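You operate a simulated robot arm through the tools that you are given. There is no shell and no other tool. Be economical: measure what you need, move in short steps, check, and stop when the job is done.

You are at the controls of a simulated two-armed robot. One attempt, no reset.

Task
Put one of the pins from the top of the orange stand on the spot under the brass spout. Put the orange block on the top of the bin bench away in the bin 1 of the bin bench. Take the pink block from the top of the tall stand and put it on the yellow plate. Take the teal block and put it on the red plate. Put one of the blanks from the load plate on the top shelf of the cooling rack. Put the purple plug on the load plate away in the inside of the black bin. Open the orange drawer, take the washer on the low shelf of the cooling rack and put it away in the inside of the orange drawer, then shut the drawer. Put the blue coupling from the low shelf of the cooling rack on the top of the tall stand. Put three of the green tags from the steel bench top on the top shelf of the low rack. Put the yellow pad on the red sight glass. The order is free. Set down upright: pin, orange block, pink block, teal block, purple plug, blue coupling, green tag.
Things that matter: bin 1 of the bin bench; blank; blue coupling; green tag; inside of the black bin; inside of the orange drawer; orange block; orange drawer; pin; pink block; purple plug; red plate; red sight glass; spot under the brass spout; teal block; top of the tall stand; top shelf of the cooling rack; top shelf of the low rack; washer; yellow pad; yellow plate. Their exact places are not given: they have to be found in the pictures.

Only the result counts: the job must be done as asked and must still hold three seconds after the hand-in. Knocking over, shifting, dropping, spilling or breaking anything else fails it.

Robot
Two 7-joint arms with two-finger grippers on one trunk, on a base that drives. Base frame: it is fixed to the floor where the robot stands at the start and does not move with it; the origin is under the middle of the robot, x ahead of it, y to its left, z up. Readings come in mm, rad, newtons and seconds.
The left shoulder is at the start at [60, 179, 1111], the right one opposite. With the tool pointing down near the work surface each hand reaches from about 100 to 460 mm from the robot's upright axis, wherever it stands, measured 20 degrees to its own side. Places, roughly: bin 1 of the bin bench (21x24 cm) [1800, 500, 680]; blank [1500, 250, 500]; blue coupling [-1250, -1750, 500]; green tag [2000, -2000, 1000]; inside of the black bin (15x13 cm) [-13580, 1460, 960]; inside of the orange drawer [-3300, 6700, 700]; orange block (8x8x9 cm) [700, 500, 900]; orange drawer [-3300, 6600, 800]; pin [500, 0, 750]; pink block (8x8x9 cm) [1100, 100, 1100]; purple plug (3x3x5 cm) [1800, 0, 600]; red plate (13x13x2 cm) [-900, 4100, 800]; red sight glass (9x9x2 cm) [-4300, 1500, 900]; spot under the brass spout (25x18 cm) [-2000, -3760, 80]; teal block (8x8x9 cm) [1600, 500, 700]; top of the tall stand (18x30 cm) [1060, 60, 1080]; top shelf of the cooling rack [-1400, -1800, 1400]; top shelf of the low rack [-800, -3900, 400]; washer (5x5x2 cm) [-1600, -1800, 500]; yellow pad (6x7x5 cm) [-3800, 1500, 900]; yellow plate (13x13x2 cm) [-900, 4000, 800]. Payload 1.96 kg a hand.
Tool frame (each hand has its own): the origin (TCP) lies between the finger pads and is the grasp point; the fingertips stand 20 mm ahead of it; z points along the fingers, y is the line along which they close. The gripper opens to 72 mm. The gripper's body begins 38 mm behind the TCP.
Orientation is that of the tool frame in the base frame, as [roll, pitch, yaw] about the fixed x, y, z axes, in that order (R = Rz(yaw) Ry(pitch) Rx(roll)). With the fingers straight down and closing along the base's y, the tool's x points along the base's -x, its y along +y and its z along -z.

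Tools
- The arms move only by the tool arm_command. It takes "left_steps", "right_steps" or both (then of equal length, played together; a hand with none holds still); each is a list of rows, each a list of 3 entries, a list of its own where there are three numbers: the shift along the base's x, y, z in units of 200 mm (1.0 is 200 mm), then the turn, a rotation vector about the base's x, y, z in units of 120 degrees (1.0 is 120 degrees), then the finger opening in mm, from 0 to 72. In form: [[[dx, dy, dz], [ax, ay, az], jaw], ...]. A call has 1 to 10 rows; each row is the pose to reach, as a shift and turn from the pose commanded when the call began. A call with a number of a shift or a turn outside -1 to 1 is refused whole. Rows are played at 5 a second. More than 50 mm and 0.15 rad between two rows, or a gripper value outside its range, and nothing of the call is played. A pose out of reach is approached as far as the arm can. The call stops where the force on the tool passes 40 N (or 10 N more than at its start, if that is more) or the arm is blocked; 0.2 s more then pass. The fingers move at their own pace (about 153 mm/s each) and stop on an object; they squeeze with about 29 N. The grip force told is the motor's: it shows also when the fingers shut on nothing. Time passes only in rows, and 0.2 s behind the last, so rows that repeat a pose let the fingers close. The reply holds the time, the measured pose of the TCP, the force on the tool along the base axes, the opening and the grip force, in the units named above and with some noise, with the torque about the TCP (base axes, N m) and any sound that the robot's microphone picked up.
- Cameras (640 x 400 px; columns grow to the right, rows downward): "scene" is now at [4.5, 31.8, 1652.2]; the picture's right is [0.46, -0.89, 0.00], its down [-0.74, -0.38, -0.56] and it looks along [0.50, 0.26, -0.83] (base axes); focal length 268 px, centre (320, 200). "left" rides on the left gripper at [71, -19, -82] in its tool frame; the picture's right is [0.26, 0.97, 0.00], its down [-0.67, 0.18, -0.72] and it looks along [-0.69, 0.19, 0.70] (tool axes); focal length 280 px, centre (320, 200). "right" rides on the right gripper at [71, 19, -82] in its tool frame; the picture's right is [-0.26, 0.97, 0.00], its down [-0.67, -0.18, -0.72] and it looks along [-0.69, -0.19, 0.70] (tool axes); focal length 280 px, centre (320, 200).
- camera(camera): a new picture of that camera. It takes no simulated time.
- slide_trunk(by): slides the trunk up (or, below 0, down) by that many mm; the arms and the scene camera ride with it, the base frame stays. It gives what a move gives, with no picture.
- roll_base(legs): drives the robot by 1 to 6 legs, each [ahead, left, turn to the left] in mm, mm and rad, along the robot's own axes; the way and the turn of a leg run together, so that a leg with both is an arc; at most 1500 mm and 3.142 rad a leg. The arms and the cameras ride along, it lands a little off, and it stops where it bumps. It gives what a move gives.
- head_to(pan, tilt): turns the head with the scene camera to pan (to the left, within 1.501 rad either way) and tilt (down, from -0.506 to 1.204), counted from straight ahead of the robot. It gives what a move gives.
- measure_at(camera, pixels): for up to 12 pixels [column, row] of the newest picture of that camera ("zoom" is the newest enlarged one), the place [x, y, z] in the base frame of the surface seen there, good to about 2 mm. It takes no simulated time.
- zoom(camera, box): a new picture of the part [left, top, right, bottom] of that camera's present view, enlarged. It takes no simulated time.
- job_done(): hands the job in; it is judged then, once.

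Work in short steps. Measure before you move; look again where a grasp or a placing could have gone wrong, and mend it. You have 392 turns and 370 pictures in all, those below and enlarged ones among them. Open the grippers and draw the arms clear of the work before you hand the job in, unless the task says otherwise.

The tools are called after "Emit:" as name(argument=value, ...) on one line, values as JSON. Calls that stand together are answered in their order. arm_command: Moves the arms, as the interface text tells. Its arguments: {"type":"object","properties":{"left_steps":{"type":"array","items":{"type":"array"}},"right_steps":{"type":"array","items":{"type":"array"}}},"required":[]} The other tools are called the same way: slide_trunk (by) slides the trunk up or down; roll_base (legs) drives the base; head_to (pan, tilt) turns the head that bears the scene camera; camera (camera) takes a picture; measure_at (camera, pixels) gives the place of the surface under pixels of a picture; zoom (camera, box) takes an enlarged picture of a part of a camera's view; job_done () hands the job in.

At the start:

```text
time: 0.0
left_tcp_pos: [433.0, 372.8, 1091.6]
left_orientation: [-3.141, 0.0, 3.141]
left_force: [-0.1, 0.0, -0.8]
left_moment: [-0.01, 0.0, 0.03]
left_width: 72.2
left_finger_force: 0.1
right_tcp_pos: [339.4, -2.8, 1134.6]
right_orientation: [-3.142, -0.001, 3.141]
right_force: [0.4, -0.1, -1.2]
right_moment: [-0.02, -0.01, 0.04]
right_width: 72.0
right_finger_force: 0.1
trunk travel left (down, up): [-756.0, 234.0]
robot x, y, heading: [2.2, -0.0, 0.001]
head pan, tilt: [0.475, 0.974]
```

scene: 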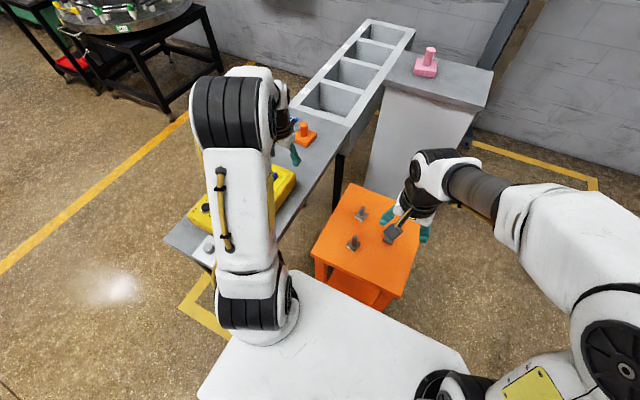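
right: 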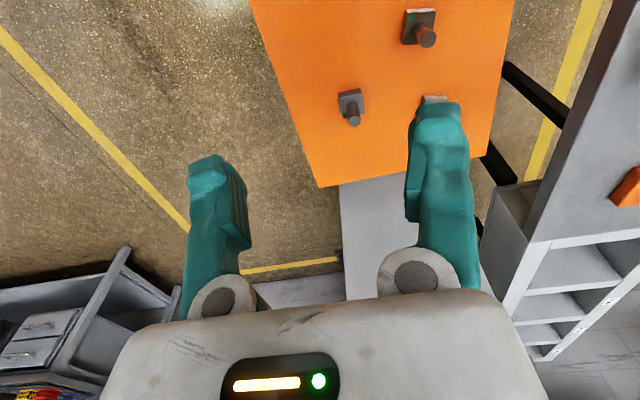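
left: 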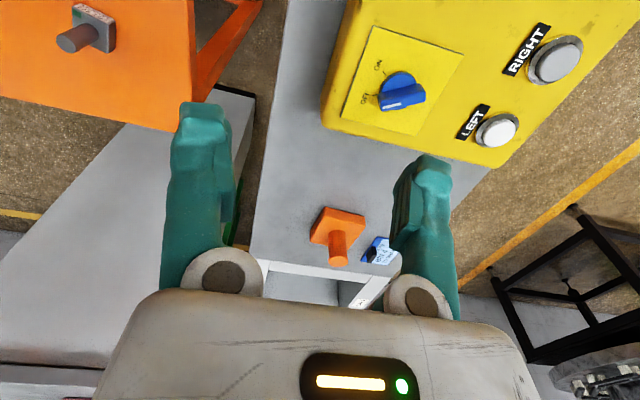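

I'll start by looking around with the head to find the things near the robot.

Emit:
head_to(pan=0.3, tilt=0.6)

Emit:
camera(camera="scene")

```text
time: 0.8
left_tcp_pos: [432.2, 372.8, 1090.1]
left_orientation: [-3.141, -0.001, -3.141]
left_force: [0.0, 0.0, -0.2]
left_moment: [0.03, 0.02, -0.05]
left_width: 72.1
left_finger_force: 0.0
right_tcp_pos: [340.2, -4.0, 1135.2]
right_orientation: [-3.141, -0.001, 3.141]
right_force: [0.3, -0.8, 0.4]
right_moment: [0.0, -0.03, -0.04]
right_width: 72.0
right_finger_force: 0.1
trunk travel left (down, up): [-756.0, 234.0]
robot x, y, heading: [-0.6, 5.3, 0.001]
head pan, tilt: [0.3, 0.6]
```

```text
366 pictures are left
```

scene: 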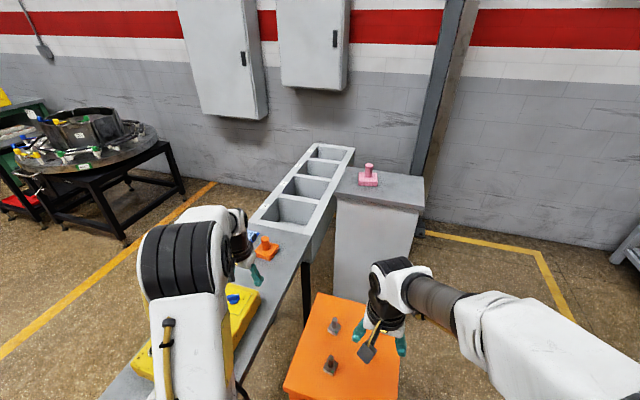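

The pink block (368,172), orange block (265,245), pins (333,330),(330,365), bins. I'll measure these.

Emit:
measure_at(camera="scene", pixels=[[368, 167], [368, 183], [265, 240], [265, 252], [333, 322], [330, 360], [340, 198], [422, 205], [295, 210], [312, 188], [322, 168], [330, 152]])

Emit:
zoom(camera="scene", box=[230, 130, 430, 260])

Emit:
zoom(camera="scene", box=[0, 80, 200, 240])

```text
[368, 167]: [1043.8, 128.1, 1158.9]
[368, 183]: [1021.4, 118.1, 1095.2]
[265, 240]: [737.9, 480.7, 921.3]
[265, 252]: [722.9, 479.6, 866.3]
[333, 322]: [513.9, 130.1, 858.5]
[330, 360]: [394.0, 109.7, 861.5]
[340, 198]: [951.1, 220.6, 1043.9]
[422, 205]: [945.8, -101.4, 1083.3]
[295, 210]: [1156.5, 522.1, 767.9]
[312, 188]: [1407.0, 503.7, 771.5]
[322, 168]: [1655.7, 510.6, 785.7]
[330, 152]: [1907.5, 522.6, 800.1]
```

```text
3.08 times, centred on (330, 195) of scene
```

zoom: 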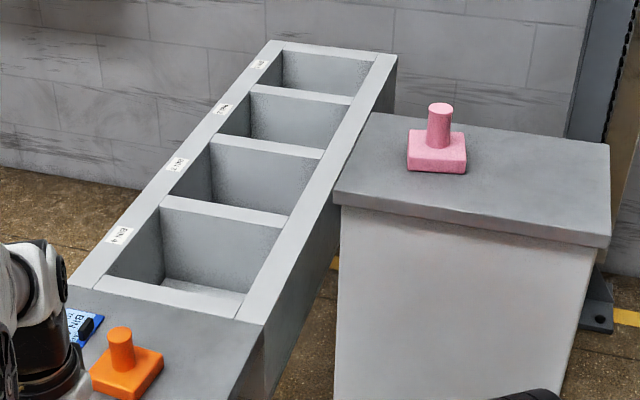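

```text
2.50 times, centred on (100, 160) of scene
```

zoom: 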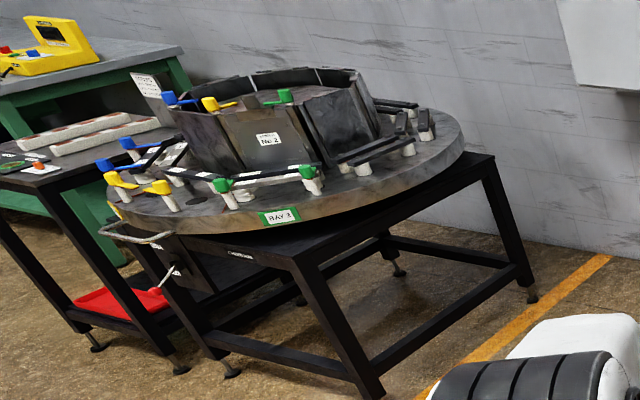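

Bin 4 is nearest, bin 1 the farthest. I'll look to other directions.

Emit:
head_to(pan=1.3, tilt=0.3)

Emit:
camera(camera="scene")

Emit:
head_to(pan=-0.6, tilt=0.3)

Emit:
camera(camera="scene")

Emit:
head_to(pan=-1.5, tilt=0.3)

Emit:
camera(camera="scene")

```text
time: 2.1
left_tcp_pos: [433.6, 373.2, 1091.1]
left_orientation: [3.141, -0.001, 3.142]
left_force: [-0.4, 0.5, 0.9]
left_moment: [0.02, 0.01, 0.03]
left_width: 72.1
left_finger_force: 0.0
right_tcp_pos: [339.6, -2.8, 1136.4]
right_orientation: [3.14, 0.001, 3.14]
right_force: [0.6, 0.6, 0.0]
right_moment: [0.03, -0.02, 0.01]
right_width: 71.9
right_finger_force: 0.0
trunk travel left (down, up): [-756.0, 234.0]
robot x, y, heading: [-0.7, 0.9, 0.002]
head pan, tilt: [1.3, 0.3]
```

```text
363 pictures are left
```

scene: 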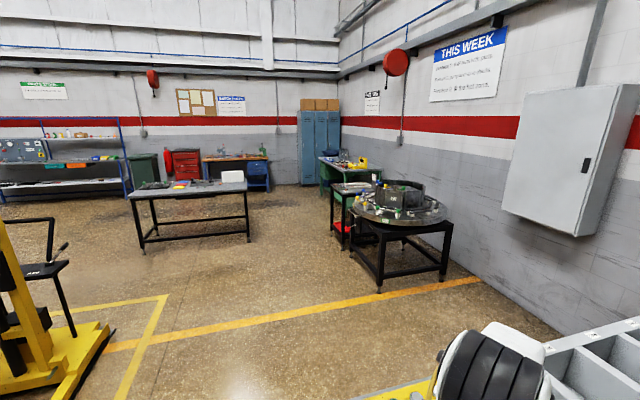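

```text
time: 4.0
left_tcp_pos: [433.2, 373.8, 1091.1]
left_orientation: [3.141, 0.001, -3.141]
left_force: [-0.3, 0.4, -1.2]
left_moment: [0.03, 0.0, -0.03]
left_width: 72.0
left_finger_force: 0.0
right_tcp_pos: [338.9, -3.2, 1134.8]
right_orientation: [3.141, 0.0, 3.142]
right_force: [0.3, -0.1, -0.3]
right_moment: [0.01, 0.02, -0.01]
right_width: 72.1
right_finger_force: 0.0
trunk travel left (down, up): [-756.0, 234.0]
robot x, y, heading: [-0.3, 3.0, -0.003]
head pan, tilt: [-0.6, 0.3]
```

```text
362 pictures are left
```

scene: 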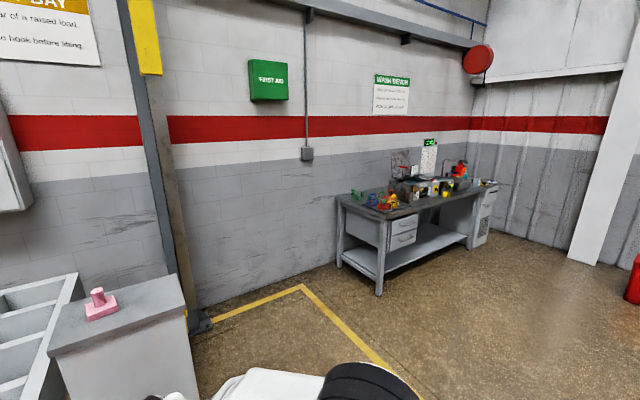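

```text
time: 5.2
left_tcp_pos: [433.4, 372.6, 1090.9]
left_orientation: [3.141, 0.0, 3.141]
left_force: [0.0, 0.1, 0.2]
left_moment: [-0.03, -0.01, 0.01]
left_width: 72.1
left_finger_force: 0.1
right_tcp_pos: [339.3, -3.5, 1135.1]
right_orientation: [3.14, 0.0, -3.141]
right_force: [-0.2, 0.0, 0.0]
right_moment: [-0.04, 0.01, 0.01]
right_width: 72.2
right_finger_force: 0.1
trunk travel left (down, up): [-756.0, 234.0]
robot x, y, heading: [-4.0, 1.2, 0.001]
head pan, tilt: [-1.499, 0.3]
```

```text
361 pictures are left
```

scene: 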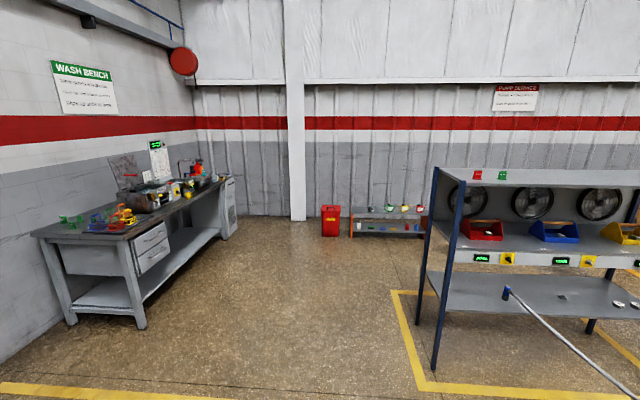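

Seen: steel bench with green tags (70,220), low rack (390,215), cooling rack on the right. Zoom into each.

Emit:
zoom(camera="scene", box=[20, 120, 240, 258])

Emit:
zoom(camera="scene", box=[400, 150, 640, 400])

Emit:
measure_at(camera="scene", pixels=[[507, 290], [510, 300], [618, 303], [634, 303], [490, 295], [580, 290], [477, 175], [72, 222], [390, 210], [440, 320], [60, 230], [560, 184]])

```text
2.90 times, centred on (130, 189) of scene
```

zoom: 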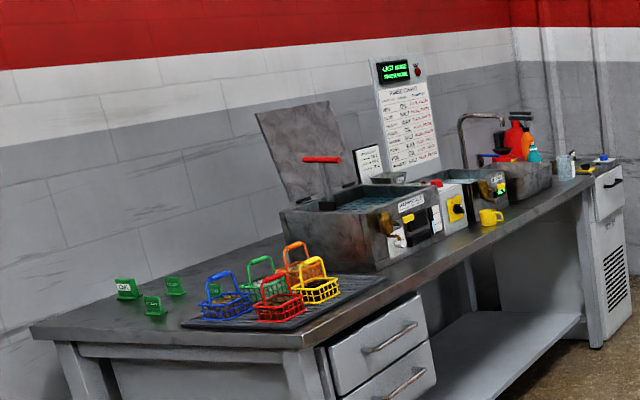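

```text
1.60 times, centred on (520, 275) of scene
```

zoom: 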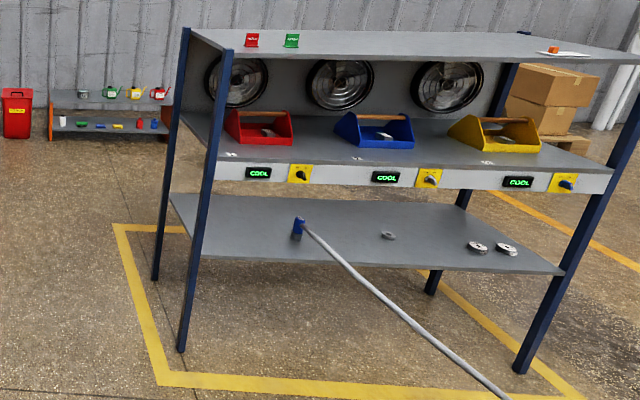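

```text
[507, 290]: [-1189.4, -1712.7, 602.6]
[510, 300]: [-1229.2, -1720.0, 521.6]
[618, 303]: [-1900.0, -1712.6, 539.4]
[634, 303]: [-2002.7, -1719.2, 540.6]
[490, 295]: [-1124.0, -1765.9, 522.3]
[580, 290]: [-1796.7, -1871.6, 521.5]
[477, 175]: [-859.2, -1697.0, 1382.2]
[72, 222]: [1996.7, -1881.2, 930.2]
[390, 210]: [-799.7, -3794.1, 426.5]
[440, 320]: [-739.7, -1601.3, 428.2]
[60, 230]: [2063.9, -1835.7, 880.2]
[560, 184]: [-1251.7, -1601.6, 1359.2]
```

I'll look down-left at the bench and its surroundings to plan a drive to the open side of the bin bench.

Emit:
head_to(pan=0.9, tilt=0.75)

Emit:
camera(camera="scene")

```text
time: 7.4
left_tcp_pos: [433.1, 372.2, 1090.6]
left_orientation: [-3.141, 0.0, 3.141]
left_force: [0.1, -0.5, 0.7]
left_moment: [-0.05, 0.01, -0.01]
left_width: 72.1
left_finger_force: 0.1
right_tcp_pos: [339.9, -4.3, 1135.3]
right_orientation: [3.141, -0.002, 3.141]
right_force: [0.5, 0.0, -0.2]
right_moment: [0.01, 0.01, 0.03]
right_width: 71.8
right_finger_force: 0.1
trunk travel left (down, up): [-756.0, 234.0]
robot x, y, heading: [-0.7, -2.5, -0.006]
head pan, tilt: [0.901, 0.75]
```

```text
358 pictures are left
```

scene: 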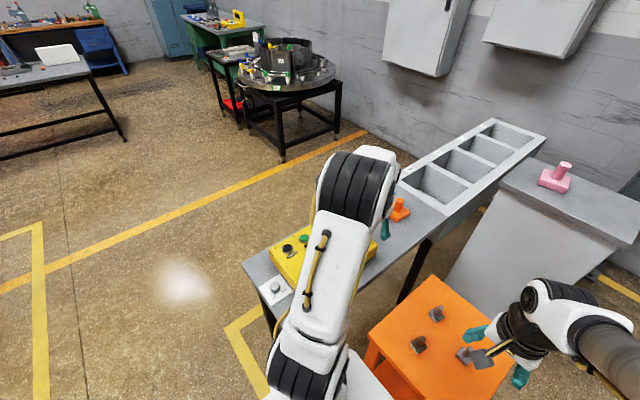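

Measuring bench corners (244,264), (272,300), bin edges, the turntable and stand.

Emit:
measure_at(camera="scene", pixels=[[246, 265], [275, 305], [405, 182], [492, 120], [544, 138], [440, 210], [280, 160], [125, 140], [240, 310], [425, 345], [366, 335], [500, 345]])

Emit:
zoom(camera="scene", box=[240, 180, 420, 310])

```text
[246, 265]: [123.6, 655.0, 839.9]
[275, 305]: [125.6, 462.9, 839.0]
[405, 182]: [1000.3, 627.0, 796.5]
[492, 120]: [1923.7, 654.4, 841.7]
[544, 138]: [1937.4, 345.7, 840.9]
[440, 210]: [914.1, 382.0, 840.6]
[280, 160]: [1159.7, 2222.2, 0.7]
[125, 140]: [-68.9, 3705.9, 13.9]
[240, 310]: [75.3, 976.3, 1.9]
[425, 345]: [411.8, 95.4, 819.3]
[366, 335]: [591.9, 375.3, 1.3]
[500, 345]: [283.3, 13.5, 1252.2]
```

```text
3.08 times, centred on (330, 245) of scene
```

zoom: 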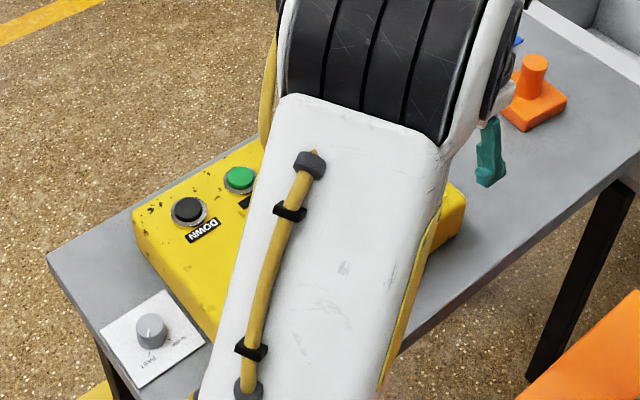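

Let me see the base plate's extent by looking down.

Emit:
head_to(pan=0.3, tilt=1.2)

Emit:
camera(camera="scene")

```text
time: 8.4
left_tcp_pos: [433.6, 373.9, 1091.7]
left_orientation: [3.141, 0.0, 3.141]
left_force: [0.3, 0.6, 0.6]
left_moment: [-0.01, 0.01, -0.01]
left_width: 72.0
left_finger_force: 0.1
right_tcp_pos: [339.2, -3.5, 1135.1]
right_orientation: [-3.141, -0.001, 3.141]
right_force: [0.4, 0.0, -0.5]
right_moment: [-0.02, 0.03, 0.01]
right_width: 72.0
right_finger_force: 0.1
trunk travel left (down, up): [-756.0, 234.0]
robot x, y, heading: [-0.7, 0.7, -0.002]
head pan, tilt: [0.3, 1.201]
```

```text
356 pictures are left
```

scene: 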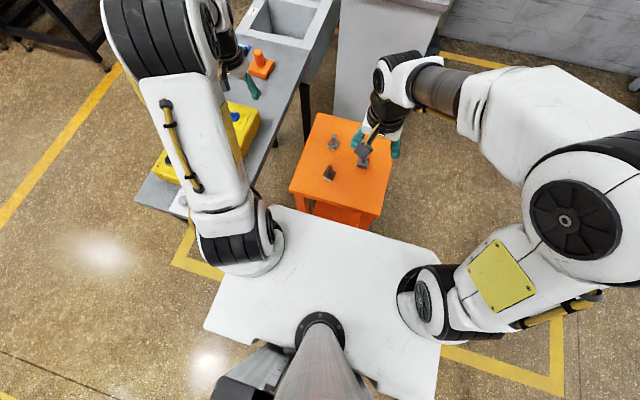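

Emit:
measure_at(camera="scene", pixels=[[274, 208], [206, 325], [437, 252], [435, 390], [300, 190], [383, 212], [320, 118], [365, 200], [332, 215], [329, 173], [334, 143], [361, 158]])

```text
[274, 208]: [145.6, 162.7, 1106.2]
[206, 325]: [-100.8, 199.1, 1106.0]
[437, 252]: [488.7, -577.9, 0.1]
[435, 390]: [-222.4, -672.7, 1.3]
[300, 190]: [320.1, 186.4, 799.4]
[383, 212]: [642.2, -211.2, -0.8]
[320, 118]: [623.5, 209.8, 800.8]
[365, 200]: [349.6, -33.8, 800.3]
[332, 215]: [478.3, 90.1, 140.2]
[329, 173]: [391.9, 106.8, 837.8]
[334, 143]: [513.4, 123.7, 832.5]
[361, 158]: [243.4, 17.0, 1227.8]
```

The white plate is the shoulder platform (z 1106). I'll drive around the bench's near end to its open side, facing it.

Emit:
roll_base(legs=[[-450, 0, 0], [0, 1120, 0], [1030, 0, 0], [0, 0, -1.571]])

Emit:
head_to(pan=0.3, tilt=0.85)

Emit:
camera(camera="scene")

```text
time: 25.1
left_tcp_pos: [942.6, 661.4, 1090.8]
left_orientation: [3.142, 0.0, 1.552]
left_force: [-0.1, -0.5, 0.2]
left_moment: [0.0, -0.02, 0.02]
left_width: 72.2
left_finger_force: 0.0
right_tcp_pos: [567.4, 761.5, 1135.0]
right_orientation: [3.142, 0.001, 1.557]
right_force: [-0.3, -0.5, -1.5]
right_moment: [-0.01, 0.0, 0.0]
right_width: 71.9
right_finger_force: 0.1
trunk travel left (down, up): [-756.0, 234.0]
robot x, y, heading: [577.0, 1100.6, -1.587]
head pan, tilt: [0.3, 1.201]
```

```text
time: 25.9
left_tcp_pos: [942.1, 662.1, 1090.3]
left_orientation: [-3.14, 0.0, 1.554]
left_force: [-0.4, 0.0, 0.0]
left_moment: [-0.02, 0.0, 0.01]
left_width: 72.2
left_finger_force: 0.2
right_tcp_pos: [567.2, 761.7, 1135.7]
right_orientation: [-3.141, 0.0, 1.557]
right_force: [-0.4, -0.1, 0.0]
right_moment: [-0.04, 0.05, -0.01]
right_width: 72.2
right_finger_force: 0.0
trunk travel left (down, up): [-756.0, 234.0]
robot x, y, heading: [578.9, 1101.0, -1.581]
head pan, tilt: [0.3, 0.85]
```

```text
355 pictures are left
```

scene: 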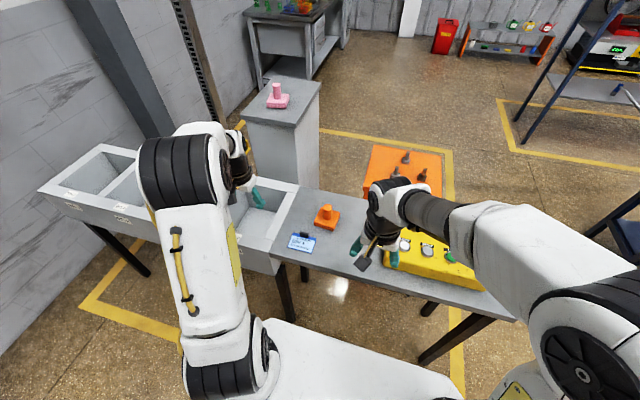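

The bench and block (327,215) are ahead. I drive closer by 125 mm and check the left hand's view.

Emit:
roll_base(legs=[[125, 0, 0.012]])

Emit:
arm_command(left_steps=[[[-0.2, 0, 0], [0, 0, 0], 72], [[-0.4, 0, 0], [0, 0, 0], 72], [[-0.6, 0, 0], [0, 0, 0], 72], [[-0.8, -0.1, 0], [0, 0, 0], 72], [[-1.0, -0.2, 0], [0, 0, 0], 72]])

Emit:
camera(camera="left")

Emit:
camera(camera="scene")

```text
time: 27.2
left_tcp_pos: [945.7, 541.7, 1092.1]
left_orientation: [-3.141, 0.001, 1.566]
left_force: [-0.3, -0.4, 0.4]
left_moment: [0.04, 0.0, 0.0]
left_width: 71.8
left_finger_force: 0.0
right_tcp_pos: [568.5, 638.6, 1134.3]
right_orientation: [-3.141, 0.002, 1.566]
right_force: [0.4, -0.7, -0.1]
right_moment: [0.0, 0.02, 0.0]
right_width: 71.7
right_finger_force: 0.1
trunk travel left (down, up): [-756.0, 234.0]
robot x, y, heading: [574.3, 977.2, -1.577]
head pan, tilt: [0.3, 0.85]
```

```text
time: 28.4
left_tcp_pos: [742.8, 500.7, 1092.1]
left_orientation: [3.141, -0.002, 1.567]
left_force: [0.2, -1.0, 0.8]
left_moment: [0.02, -0.01, 0.02]
left_width: 72.0
left_finger_force: 0.0
right_tcp_pos: [568.5, 635.8, 1134.8]
right_orientation: [-3.141, 0.0, 1.565]
right_force: [0.4, -1.2, -0.2]
right_moment: [0.03, -0.01, 0.01]
right_width: 72.1
right_finger_force: 0.0
trunk travel left (down, up): [-756.0, 234.0]
robot x, y, heading: [573.6, 977.5, -1.574]
head pan, tilt: [0.3, 0.85]
```

```text
354 pictures are left
```

left: 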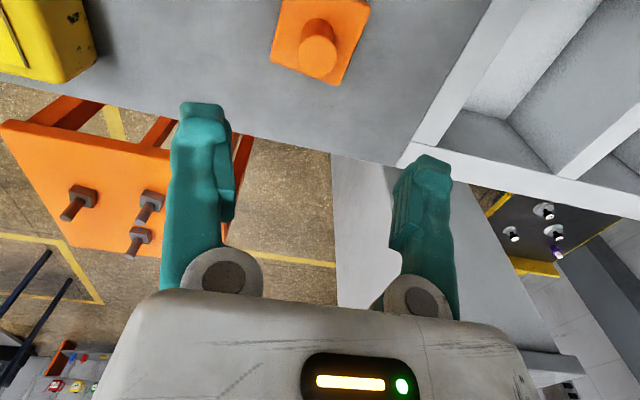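

```text
353 pictures are left
```

scene: 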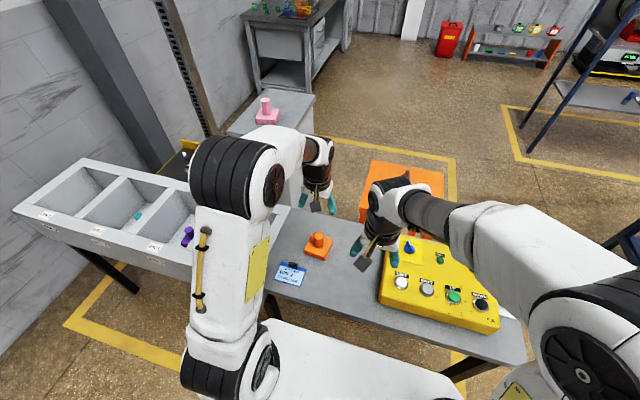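

The load plate with blanks is visible in the left picture at (540,225). I measure the orange block, teal block and load plate items.

Emit:
measure_at(camera="left", pixels=[[318, 58], [319, 30], [340, 80], [372, 15], [272, 50], [512, 233], [548, 212], [557, 235], [556, 255], [520, 210], [610, 215]])

Emit:
measure_at(camera="scene", pixels=[[317, 237], [318, 252], [138, 217], [187, 230], [187, 240], [60, 215], [40, 217]])

Emit:
zoom(camera="left", box=[440, 180, 640, 305])

Emit:
zoom(camera="scene", box=[10, 150, 210, 275])

```text
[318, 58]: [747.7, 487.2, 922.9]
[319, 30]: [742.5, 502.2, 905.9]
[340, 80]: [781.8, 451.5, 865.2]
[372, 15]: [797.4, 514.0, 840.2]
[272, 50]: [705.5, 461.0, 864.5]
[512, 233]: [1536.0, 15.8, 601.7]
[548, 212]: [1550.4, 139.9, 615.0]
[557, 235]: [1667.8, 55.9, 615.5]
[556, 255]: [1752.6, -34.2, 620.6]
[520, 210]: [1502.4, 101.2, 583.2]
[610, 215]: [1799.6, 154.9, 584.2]
```

```text
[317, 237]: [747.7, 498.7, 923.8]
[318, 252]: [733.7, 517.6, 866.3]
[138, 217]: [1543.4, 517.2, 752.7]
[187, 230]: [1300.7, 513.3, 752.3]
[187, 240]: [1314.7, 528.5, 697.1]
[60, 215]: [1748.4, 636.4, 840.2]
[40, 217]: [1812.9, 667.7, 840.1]
```

```text
3.20 times, centred on (540, 242) of left
```

zoom: 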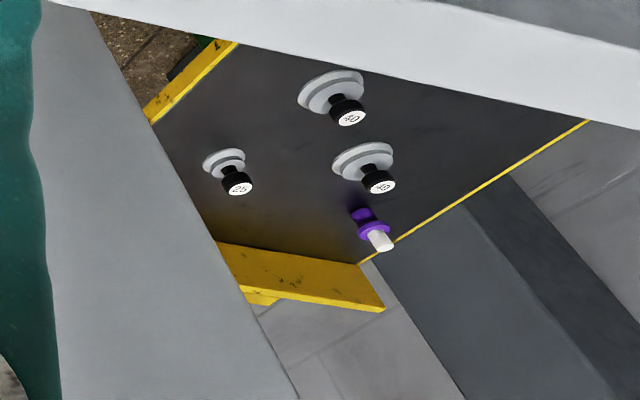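

```text
3.20 times, centred on (110, 212) of scene
```

zoom: 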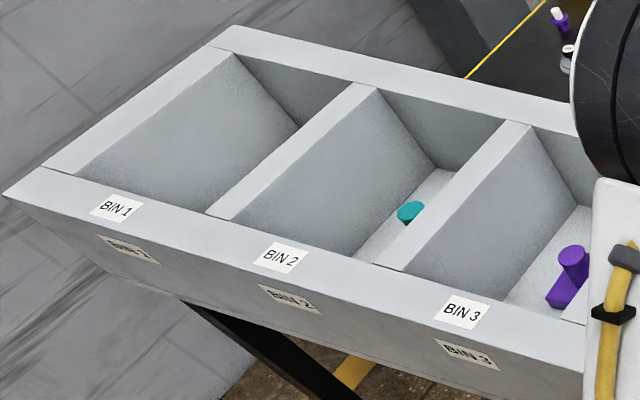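

I need the knob's exact axis; zoom on it with the left camera.

Emit:
zoom(camera="left", box=[260, 0, 380, 90])

```text
4.44 times, centred on (320, 45) of left
```

zoom: 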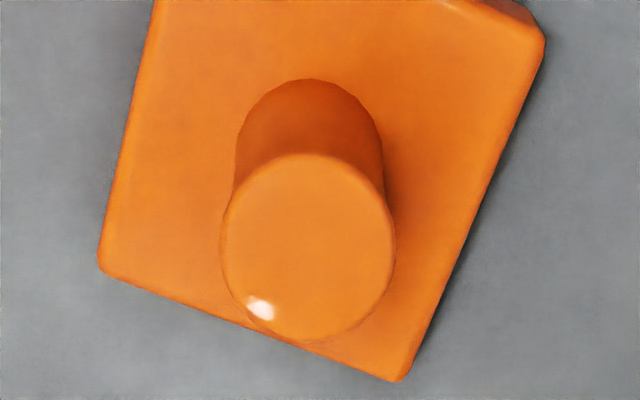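

Emit:
measure_at(camera="zoom", pixels=[[307, 247], [228, 248], [388, 246], [307, 330], [307, 165], [400, 370]])

```text
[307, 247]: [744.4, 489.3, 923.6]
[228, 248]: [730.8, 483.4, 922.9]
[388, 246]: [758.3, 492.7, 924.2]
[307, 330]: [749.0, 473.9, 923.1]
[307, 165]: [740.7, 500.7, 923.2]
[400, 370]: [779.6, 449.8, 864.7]
```

Knob axis (744.5,488), top z 923.5. Descend with the left hand to z≈902 and grip.

Emit:
arm_command(left_steps=[[[0.008, -0.063, -0.2], [0, 0, 0], 72], [[0.008, -0.063, -0.4], [0, 0, 0], 72], [[0.008, -0.063, -0.6], [0, 0, 0], 72], [[0.008, -0.063, -0.8], [0, 0, 0], 72], [[0.008, -0.063, -0.94], [0, 0, 0], 72], [[0.008, -0.063, -0.94], [0, 0, 0], 72], [[0.008, -0.063, -0.94], [0, 0, 0], 20], [[0.008, -0.063, -0.94], [0, 0, 0], 20]])

Emit:
camera(camera="left")

```text
time: 30.2
left_tcp_pos: [746.1, 488.4, 904.2]
left_orientation: [3.141, 0.0, 1.564]
left_force: [-2.5, 1.4, -0.3]
left_moment: [-0.25, 0.03, -0.05]
left_width: 32.0
left_finger_force: 29.0
right_tcp_pos: [569.2, 637.0, 1134.8]
right_orientation: [3.141, 0.0, 1.564]
right_force: [-0.1, 0.0, 0.5]
right_moment: [0.0, 0.03, 0.02]
right_width: 72.0
right_finger_force: 0.0
trunk travel left (down, up): [-756.0, 234.0]
robot x, y, heading: [571.3, 979.4, -1.583]
head pan, tilt: [0.3, 0.85]
```

```text
349 pictures are left
```

left: 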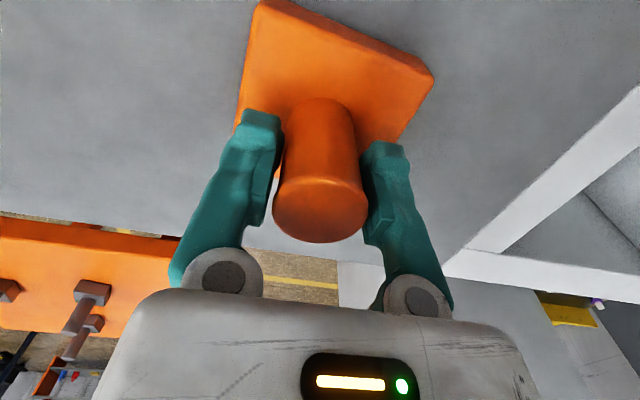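

Gripped (32 mm). Lift, then check the distance to the far wall and bin 1's corners.

Emit:
arm_command(left_steps=[[[0, 0, 0.2], [0, 0, 0], 20], [[0, 0, 0.4], [0, 0, 0], 20], [[0, 0, 0.6], [0, 0, 0], 20], [[0, 0, 0.8], [0, 0, 0], 20], [[0, 0, 0.9], [0, 0, 0], 20]])

Emit:
head_to(pan=0.8, tilt=0.6)

Emit:
camera(camera="scene")

```text
time: 31.4
left_tcp_pos: [746.3, 487.9, 1083.3]
left_orientation: [3.141, 0.0, 1.567]
left_force: [0.5, 0.8, 0.1]
left_moment: [-0.02, 0.0, 0.02]
left_width: 19.8
left_finger_force: 0.1
right_tcp_pos: [569.7, 636.9, 1135.7]
right_orientation: [3.141, -0.001, 1.566]
right_force: [-0.1, -0.5, 0.4]
right_moment: [-0.01, 0.0, 0.03]
right_width: 72.1
right_finger_force: 0.1
trunk travel left (down, up): [-756.0, 234.0]
robot x, y, heading: [576.5, 975.3, -1.577]
head pan, tilt: [0.3, 0.85]
```

```text
time: 32.3
left_tcp_pos: [746.1, 488.7, 1082.7]
left_orientation: [3.141, -0.001, 1.565]
left_force: [0.1, -0.7, -0.5]
left_moment: [0.02, 0.03, -0.03]
left_width: 19.9
left_finger_force: 0.0
right_tcp_pos: [570.5, 638.1, 1135.1]
right_orientation: [3.141, 0.001, 1.566]
right_force: [0.9, -0.7, -0.4]
right_moment: [0.0, 0.03, -0.02]
right_width: 72.1
right_finger_force: 0.1
trunk travel left (down, up): [-756.0, 234.0]
robot x, y, heading: [576.7, 978.7, -1.579]
head pan, tilt: [0.799, 0.6]
```

```text
348 pictures are left
```

scene: 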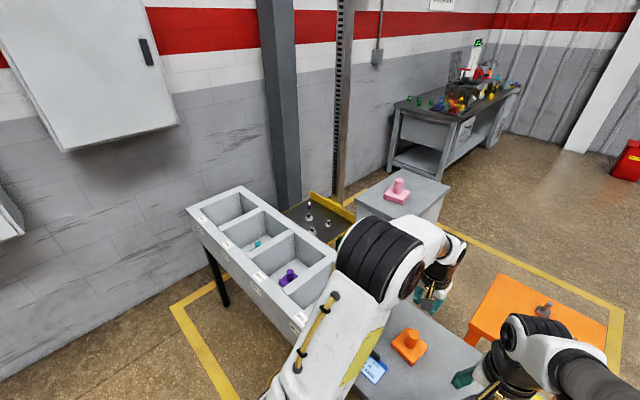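

The fingers shut (19.8 mm) — the block slipped and stands at (410,345). Check it.

Emit:
zoom(camera="scene", box=[350, 280, 510, 400])

Emit:
camera(camera="left")

```text
3.33 times, centred on (430, 340) of scene
```

zoom: 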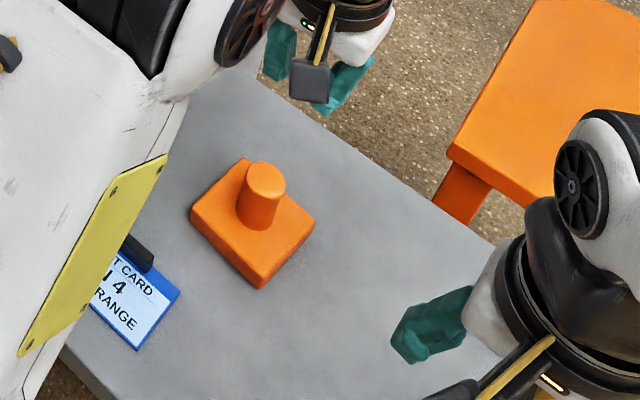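

```text
346 pictures are left
```

left: 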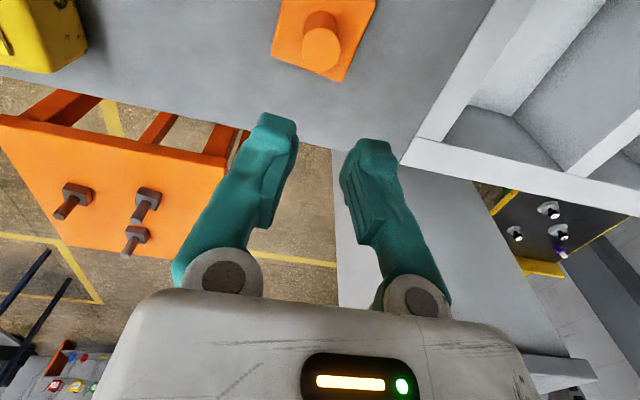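

The block stands unharmed. I'll read the card and re-measure the knob, then regrip lower with full closing command and lift slower.

Emit:
zoom(camera="left", box=[260, 0, 380, 90])

Emit:
measure_at(camera="zoom", pixels=[[325, 225], [325, 290], [325, 140], [240, 225], [405, 225], [340, 60]])

Emit:
head_to(pan=0.3, tilt=0.85)

Emit:
zoom(camera="scene", box=[255, 250, 335, 300])

```text
4.44 times, centred on (320, 45) of left
```

zoom: 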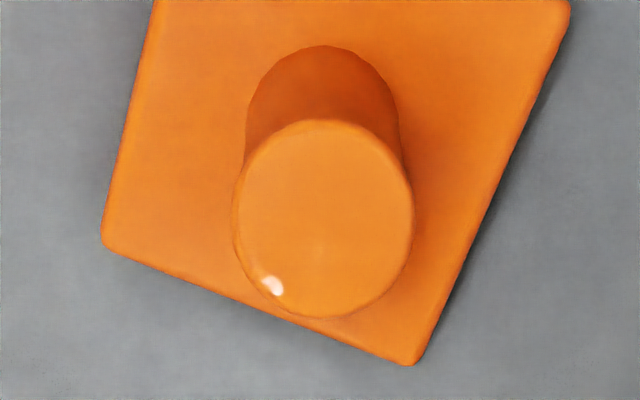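

```text
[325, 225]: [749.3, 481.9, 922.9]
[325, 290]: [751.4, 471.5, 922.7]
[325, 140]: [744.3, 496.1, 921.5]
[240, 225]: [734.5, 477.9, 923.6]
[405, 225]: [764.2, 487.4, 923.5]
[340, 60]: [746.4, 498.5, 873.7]
```

```text
time: 33.3
left_tcp_pos: [746.9, 488.3, 1083.3]
left_orientation: [3.141, -0.001, 1.566]
left_force: [0.5, 0.4, -0.3]
left_moment: [0.0, 0.03, -0.01]
left_width: 19.8
left_finger_force: 0.0
right_tcp_pos: [569.5, 637.3, 1134.9]
right_orientation: [3.141, 0.001, 1.566]
right_force: [-0.4, 1.1, 0.3]
right_moment: [-0.02, -0.03, -0.01]
right_width: 71.9
right_finger_force: 0.0
trunk travel left (down, up): [-756.0, 234.0]
robot x, y, heading: [576.7, 977.3, -1.576]
head pan, tilt: [0.3, 0.85]
```

```text
8.00 times, centred on (295, 275) of scene
```

zoom: 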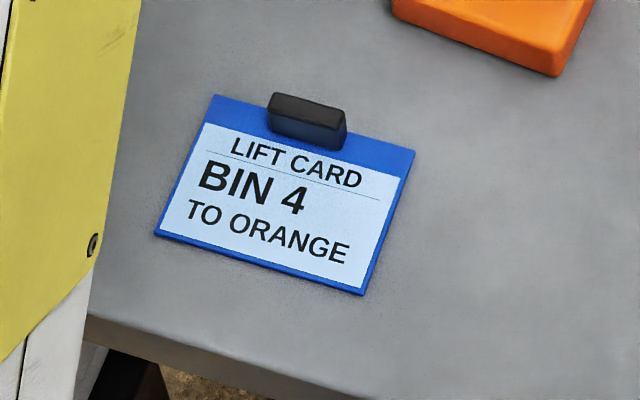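

Knob axis now (749,484). Regrip at z≈893 with jaw 0 and a gentle lift.

Emit:
arm_command(left_steps=[[[0.013, -0.02, -0.2], [0, 0, 0], 72], [[0.013, -0.02, -0.4], [0, 0, 0], 72], [[0.013, -0.02, -0.6], [0, 0, 0], 72], [[0.013, -0.02, -0.8], [0, 0, 0], 72], [[0.013, -0.02, -0.95], [0, 0, 0], 72], [[0.013, -0.02, -0.95], [0, 0, 0], 72], [[0.013, -0.02, -0.95], [0, 0, 0], 0], [[0.013, -0.02, -0.95], [0, 0, 0], 0], [[0.013, -0.02, -0.95], [0, 0, 0], 0]])

Emit:
arm_command(left_steps=[[[0, 0, 0.03], [0, 0, 0], 0], [[0, 0, 0.06], [0, 0, 0], 0], [[0, 0, 0.1], [0, 0, 0], 0], [[0, 0, 0.15], [0, 0, 0], 0], [[0, 0, 0.2], [0, 0, 0], 0]])

Emit:
camera(camera="left")

```text
time: 35.3
left_tcp_pos: [748.7, 483.4, 893.2]
left_orientation: [3.14, 0.0, 1.563]
left_force: [-2.3, 1.7, -0.7]
left_moment: [-0.19, 0.01, -0.04]
left_width: 32.0
left_finger_force: 29.4
right_tcp_pos: [569.3, 636.0, 1135.5]
right_orientation: [-3.141, 0.001, 1.566]
right_force: [0.2, 0.0, 0.5]
right_moment: [-0.01, 0.0, 0.0]
right_width: 72.0
right_finger_force: 0.1
trunk travel left (down, up): [-756.0, 234.0]
robot x, y, heading: [572.9, 980.9, -1.576]
head pan, tilt: [0.3, 0.85]
```

```text
time: 36.5
left_tcp_pos: [748.6, 484.4, 932.6]
left_orientation: [-3.141, -0.002, 1.564]
left_force: [-1.2, -0.6, -10.7]
left_moment: [0.01, 0.02, -0.01]
left_width: 31.8
left_finger_force: 28.4
right_tcp_pos: [570.2, 635.3, 1135.0]
right_orientation: [3.141, 0.001, 1.564]
right_force: [0.5, -0.4, 0.4]
right_moment: [-0.01, 0.02, -0.01]
right_width: 71.6
right_finger_force: 0.0
trunk travel left (down, up): [-756.0, 234.0]
robot x, y, heading: [578.1, 974.1, -1.574]
head pan, tilt: [0.3, 0.85]
```

```text
343 pictures are left
```

left: 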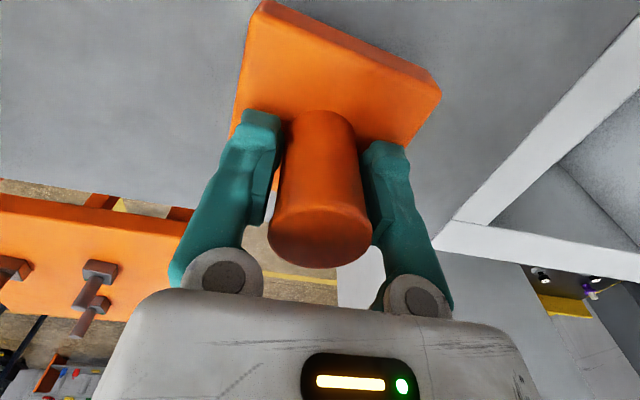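

Held (10.7 N). Lift further gently and look toward the wall for clearance.

Emit:
arm_command(left_steps=[[[0, 0, 0.05], [0, 0, 0], 0], [[0, 0, 0.12], [0, 0, 0], 0], [[0, 0, 0.2], [0, 0, 0], 0], [[0, 0, 0.3], [0, 0, 0], 0], [[0, 0, 0.4], [0, 0, 0], 0], [[0, 0, 0.47], [0, 0, 0], 0], [[0, 0, 0.5], [0, 0, 0], 0]])

Emit:
head_to(pan=1.2, tilt=0.45)

Emit:
camera(camera="scene")

Emit:
measure_at(camera="scene", pixels=[[300, 300], [330, 150], [200, 250], [150, 150], [400, 200]])

```text
time: 38.1
left_tcp_pos: [748.8, 484.7, 1032.9]
left_orientation: [-3.141, -0.002, 1.566]
left_force: [0.2, -0.8, -11.0]
left_moment: [0.01, -0.03, 0.0]
left_width: 32.7
left_finger_force: 28.2
right_tcp_pos: [569.2, 636.3, 1134.1]
right_orientation: [-3.141, 0.0, 1.566]
right_force: [0.3, 0.1, -0.4]
right_moment: [0.0, 0.01, 0.02]
right_width: 71.9
right_finger_force: 0.0
trunk travel left (down, up): [-756.0, 234.0]
robot x, y, heading: [576.2, 977.6, -1.582]
head pan, tilt: [0.3, 0.85]
```

```text
time: 39.3
left_tcp_pos: [749.9, 484.0, 1032.0]
left_orientation: [-3.141, -0.002, 1.564]
left_force: [-0.3, 0.1, -11.1]
left_moment: [-0.01, -0.02, -0.02]
left_width: 32.1
left_finger_force: 28.6
right_tcp_pos: [570.3, 636.2, 1134.8]
right_orientation: [-3.141, 0.001, 1.565]
right_force: [-0.3, 0.4, 0.3]
right_moment: [0.01, 0.01, -0.01]
right_width: 71.9
right_finger_force: 0.1
trunk travel left (down, up): [-756.0, 234.0]
robot x, y, heading: [573.0, 973.0, -1.574]
head pan, tilt: [1.201, 0.45]
```

```text
342 pictures are left
```

scene: 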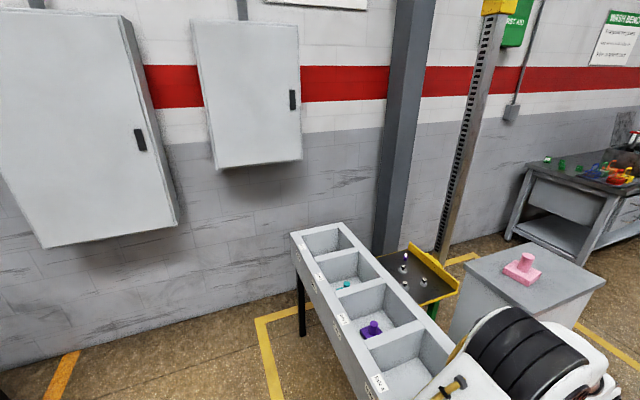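

```text
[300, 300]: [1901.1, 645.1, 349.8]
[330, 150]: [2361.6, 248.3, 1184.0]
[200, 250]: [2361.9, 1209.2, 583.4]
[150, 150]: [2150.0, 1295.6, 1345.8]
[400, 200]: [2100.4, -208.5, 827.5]
```

Wall at x 2362, cabinets at 2150: room enough. Drive 1020 mm to the left (+x).

Emit:
roll_base(legs=[[0, 510, 0], [0, 510, 0]])

Emit:
head_to(pan=0.2, tilt=0.95)

Emit:
camera(camera="scene")

Emit:
camera(camera="left")

```text
time: 44.9
left_tcp_pos: [1767.8, 471.4, 1033.3]
left_orientation: [-3.142, -0.001, 1.556]
left_force: [0.5, 0.2, -10.5]
left_moment: [-0.04, -0.01, 0.02]
left_width: 31.9
left_finger_force: 28.8
right_tcp_pos: [1590.2, 626.3, 1135.5]
right_orientation: [3.141, 0.0, 1.556]
right_force: [0.4, 0.1, 0.0]
right_moment: [0.0, -0.02, -0.03]
right_width: 72.0
right_finger_force: 0.1
trunk travel left (down, up): [-756.0, 234.0]
robot x, y, heading: [1602.3, 968.0, -1.585]
head pan, tilt: [1.201, 0.45]
```

```text
time: 46.1
left_tcp_pos: [1769.6, 473.5, 1032.1]
left_orientation: [-3.142, -0.002, 1.556]
left_force: [-0.4, 0.5, -11.0]
left_moment: [0.0, 0.0, -0.01]
left_width: 32.0
left_finger_force: 29.0
right_tcp_pos: [1590.7, 627.0, 1135.3]
right_orientation: [-3.139, -0.002, 1.558]
right_force: [-0.2, -0.6, -0.2]
right_moment: [0.04, 0.0, 0.0]
right_width: 71.9
right_finger_force: 0.1
trunk travel left (down, up): [-756.0, 234.0]
robot x, y, heading: [1596.5, 967.2, -1.587]
head pan, tilt: [0.201, 0.949]
```

```text
341 pictures are left
```

scene: 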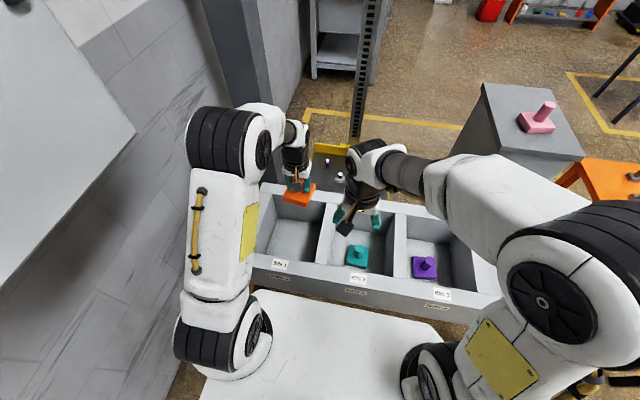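

```text
340 pictures are left
```

left: 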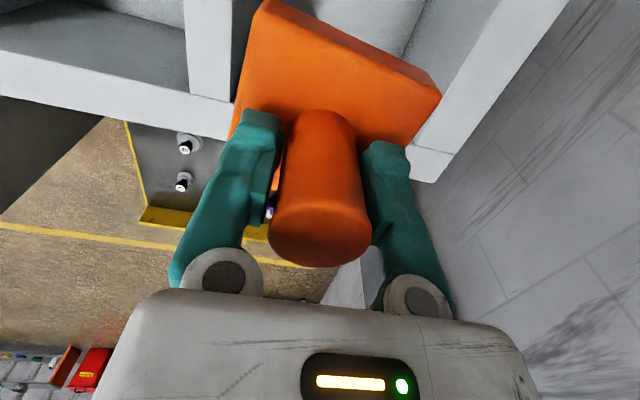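

Measure bin 1's rims: left (262,220), partition (322,225), front (290,263), back (310,197), floor (300,240).

Emit:
measure_at(camera="scene", pixels=[[328, 210], [322, 240], [316, 255], [256, 260], [285, 267], [290, 257], [295, 240], [275, 255], [318, 198], [255, 272]])

Emit:
zoom(camera="scene", box=[230, 150, 470, 320])

```text
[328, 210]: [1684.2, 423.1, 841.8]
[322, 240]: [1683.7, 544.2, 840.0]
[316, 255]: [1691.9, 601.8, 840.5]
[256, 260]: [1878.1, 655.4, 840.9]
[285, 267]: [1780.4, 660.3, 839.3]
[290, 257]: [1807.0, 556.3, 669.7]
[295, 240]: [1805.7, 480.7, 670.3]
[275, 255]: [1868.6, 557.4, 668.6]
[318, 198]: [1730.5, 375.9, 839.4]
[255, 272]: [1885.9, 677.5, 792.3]
```

```text
2.35 times, centred on (350, 235) of scene
```

zoom: 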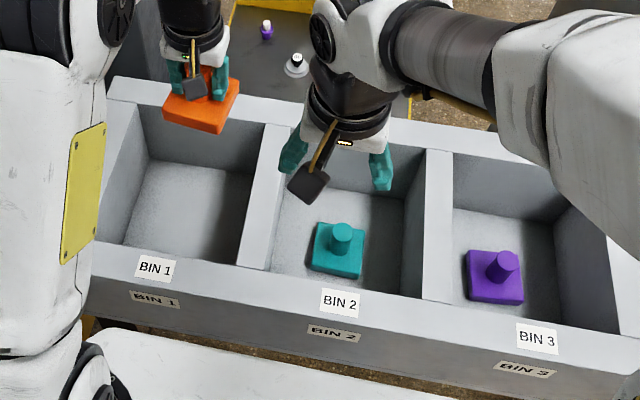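

Bin 1 centre ≈ (1806,512), floor z 670. Move over and begin lowering to z≈860.

Emit:
arm_command(left_steps=[[[0.05, 0.06, 0], [0, 0, 0], 0], [[0.12, 0.14, 0], [0, 0, 0], 0], [[0.18, 0.2, 0], [0, 0, 0], 0], [[0.18, 0.2, -0.05], [0, 0, 0], 0], [[0.18, 0.2, -0.15], [0, 0, 0], 0], [[0.18, 0.2, -0.3], [0, 0, 0], 0], [[0.18, 0.2, -0.45], [0, 0, 0], 0], [[0.18, 0.2, -0.6], [0, 0, 0], 0], [[0.18, 0.2, -0.7], [0, 0, 0], 0], [[0.18, 0.2, -0.75], [0, 0, 0], 0]])

Emit:
camera(camera="scene")

```text
time: 48.3
left_tcp_pos: [1805.1, 514.8, 883.4]
left_orientation: [-3.141, -0.001, 1.558]
left_force: [0.3, -0.2, -10.8]
left_moment: [-0.03, -0.06, 0.01]
left_width: 32.0
left_finger_force: 29.3
right_tcp_pos: [1590.6, 626.7, 1134.6]
right_orientation: [-3.141, -0.001, 1.557]
right_force: [0.1, 0.1, 0.2]
right_moment: [-0.01, 0.0, 0.04]
right_width: 72.1
right_finger_force: 0.1
trunk travel left (down, up): [-756.0, 234.0]
robot x, y, heading: [1600.2, 966.7, -1.59]
head pan, tilt: [0.201, 0.949]
```

```text
338 pictures are left
```

scene: 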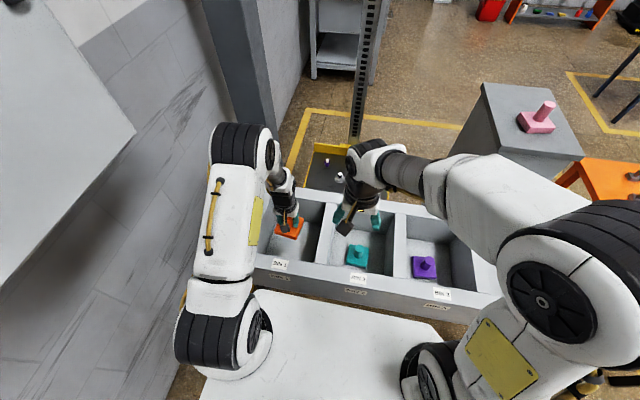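

Entering cleanly. Lower the remaining ~155 mm, slow at the end.

Emit:
arm_command(left_steps=[[[0, 0, -0.08], [0, 0, 0], 0], [[0, 0, -0.2], [0, 0, 0], 0], [[0, 0, -0.34], [0, 0, 0], 0], [[0, 0, -0.48], [0, 0, 0], 0], [[0, 0, -0.62], [0, 0, 0], 0], [[0, 0, -0.72], [0, 0, 0], 0], [[0, 0, -0.76], [0, 0, 0], 0], [[0, 0, -0.78], [0, 0, 0], 0], [[0, 0, -0.8], [0, 0, 0], 0]])

Emit:
camera(camera="left")

```text
time: 50.3
left_tcp_pos: [1804.4, 512.4, 722.6]
left_orientation: [-3.141, -0.001, 1.556]
left_force: [1.0, -0.9, -4.7]
left_moment: [0.22, 0.18, 0.01]
left_width: 31.9
left_finger_force: 28.8
right_tcp_pos: [1591.1, 628.4, 1135.2]
right_orientation: [3.141, 0.001, 1.559]
right_force: [0.1, -0.5, -0.4]
right_moment: [0.02, -0.03, 0.02]
right_width: 72.0
right_finger_force: 0.1
trunk travel left (down, up): [-756.0, 234.0]
robot x, y, heading: [1600.5, 965.2, -1.585]
head pan, tilt: [0.201, 0.949]
```

```text
337 pictures are left
```

left: 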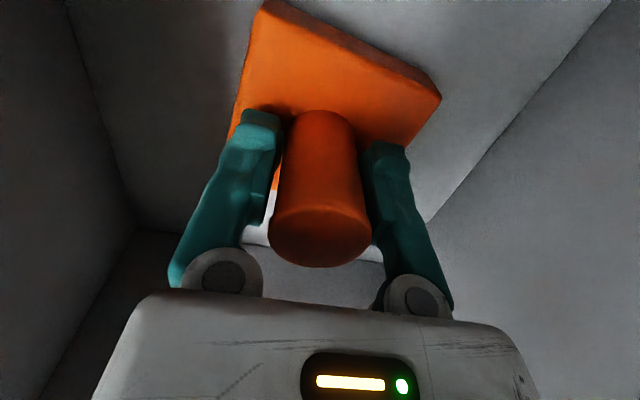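

Force dropped to 4.7 N: it's resting on the floor. Release and lift straight out.

Emit:
arm_command(left_steps=[[[0, 0, 0], [0, 0, 0], 50], [[0, 0, 0], [0, 0, 0], 60], [[0, 0, 0.1], [0, 0, 0], 60], [[0, 0, 0.3], [0, 0, 0], 60], [[0, 0, 0.5], [0, 0, 0], 60], [[0, 0, 0.75], [0, 0, 0], 60], [[0, 0, 1.0], [0, 0, 0], 60]])

Emit:
arm_command(left_steps=[[[0, 0, 0.2], [0, 0, 0], 70], [[0, 0, 0.4], [0, 0, 0], 70], [[0, 0, 0.6], [0, 0, 0], 70], [[0, 0, 0.8], [0, 0, 0], 70]])

Emit:
camera(camera="left")

Emit:
camera(camera="right")

```text
time: 51.9
left_tcp_pos: [1806.0, 515.5, 924.1]
left_orientation: [-3.142, 0.0, 1.557]
left_force: [0.3, 1.1, 0.0]
left_moment: [0.01, -0.04, 0.0]
left_width: 60.0
left_finger_force: 0.0
right_tcp_pos: [1589.3, 628.1, 1134.4]
right_orientation: [-3.14, 0.001, 1.557]
right_force: [-0.2, -0.3, 0.6]
right_moment: [-0.01, 0.0, -0.03]
right_width: 72.1
right_finger_force: 0.0
trunk travel left (down, up): [-756.0, 234.0]
robot x, y, heading: [1602.1, 966.4, -1.582]
head pan, tilt: [0.201, 0.949]
```

```text
time: 52.9
left_tcp_pos: [1804.2, 515.0, 1084.5]
left_orientation: [-3.141, 0.0, 1.555]
left_force: [-0.5, 0.0, 0.2]
left_moment: [-0.02, 0.0, 0.01]
left_width: 70.2
left_finger_force: 0.0
right_tcp_pos: [1590.7, 629.3, 1135.5]
right_orientation: [3.14, 0.001, 1.559]
right_force: [0.2, -0.3, 0.4]
right_moment: [-0.03, 0.03, 0.01]
right_width: 71.9
right_finger_force: 0.0
trunk travel left (down, up): [-756.0, 234.0]
robot x, y, heading: [1597.2, 965.6, -1.585]
head pan, tilt: [0.201, 0.949]
```

```text
336 pictures are left
```

left: 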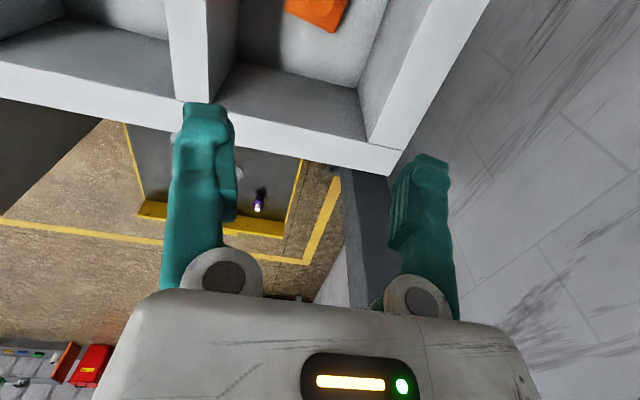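

```text
335 pictures are left
```

right: 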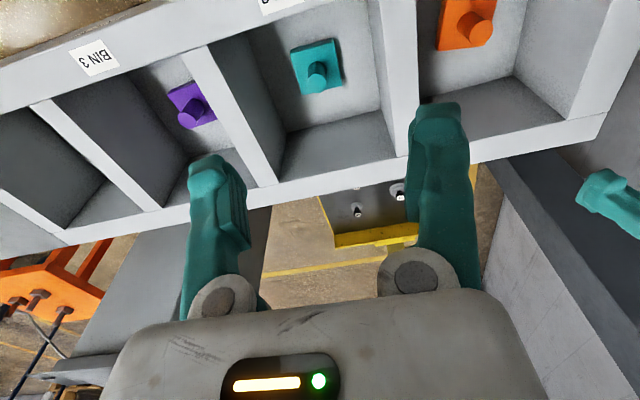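

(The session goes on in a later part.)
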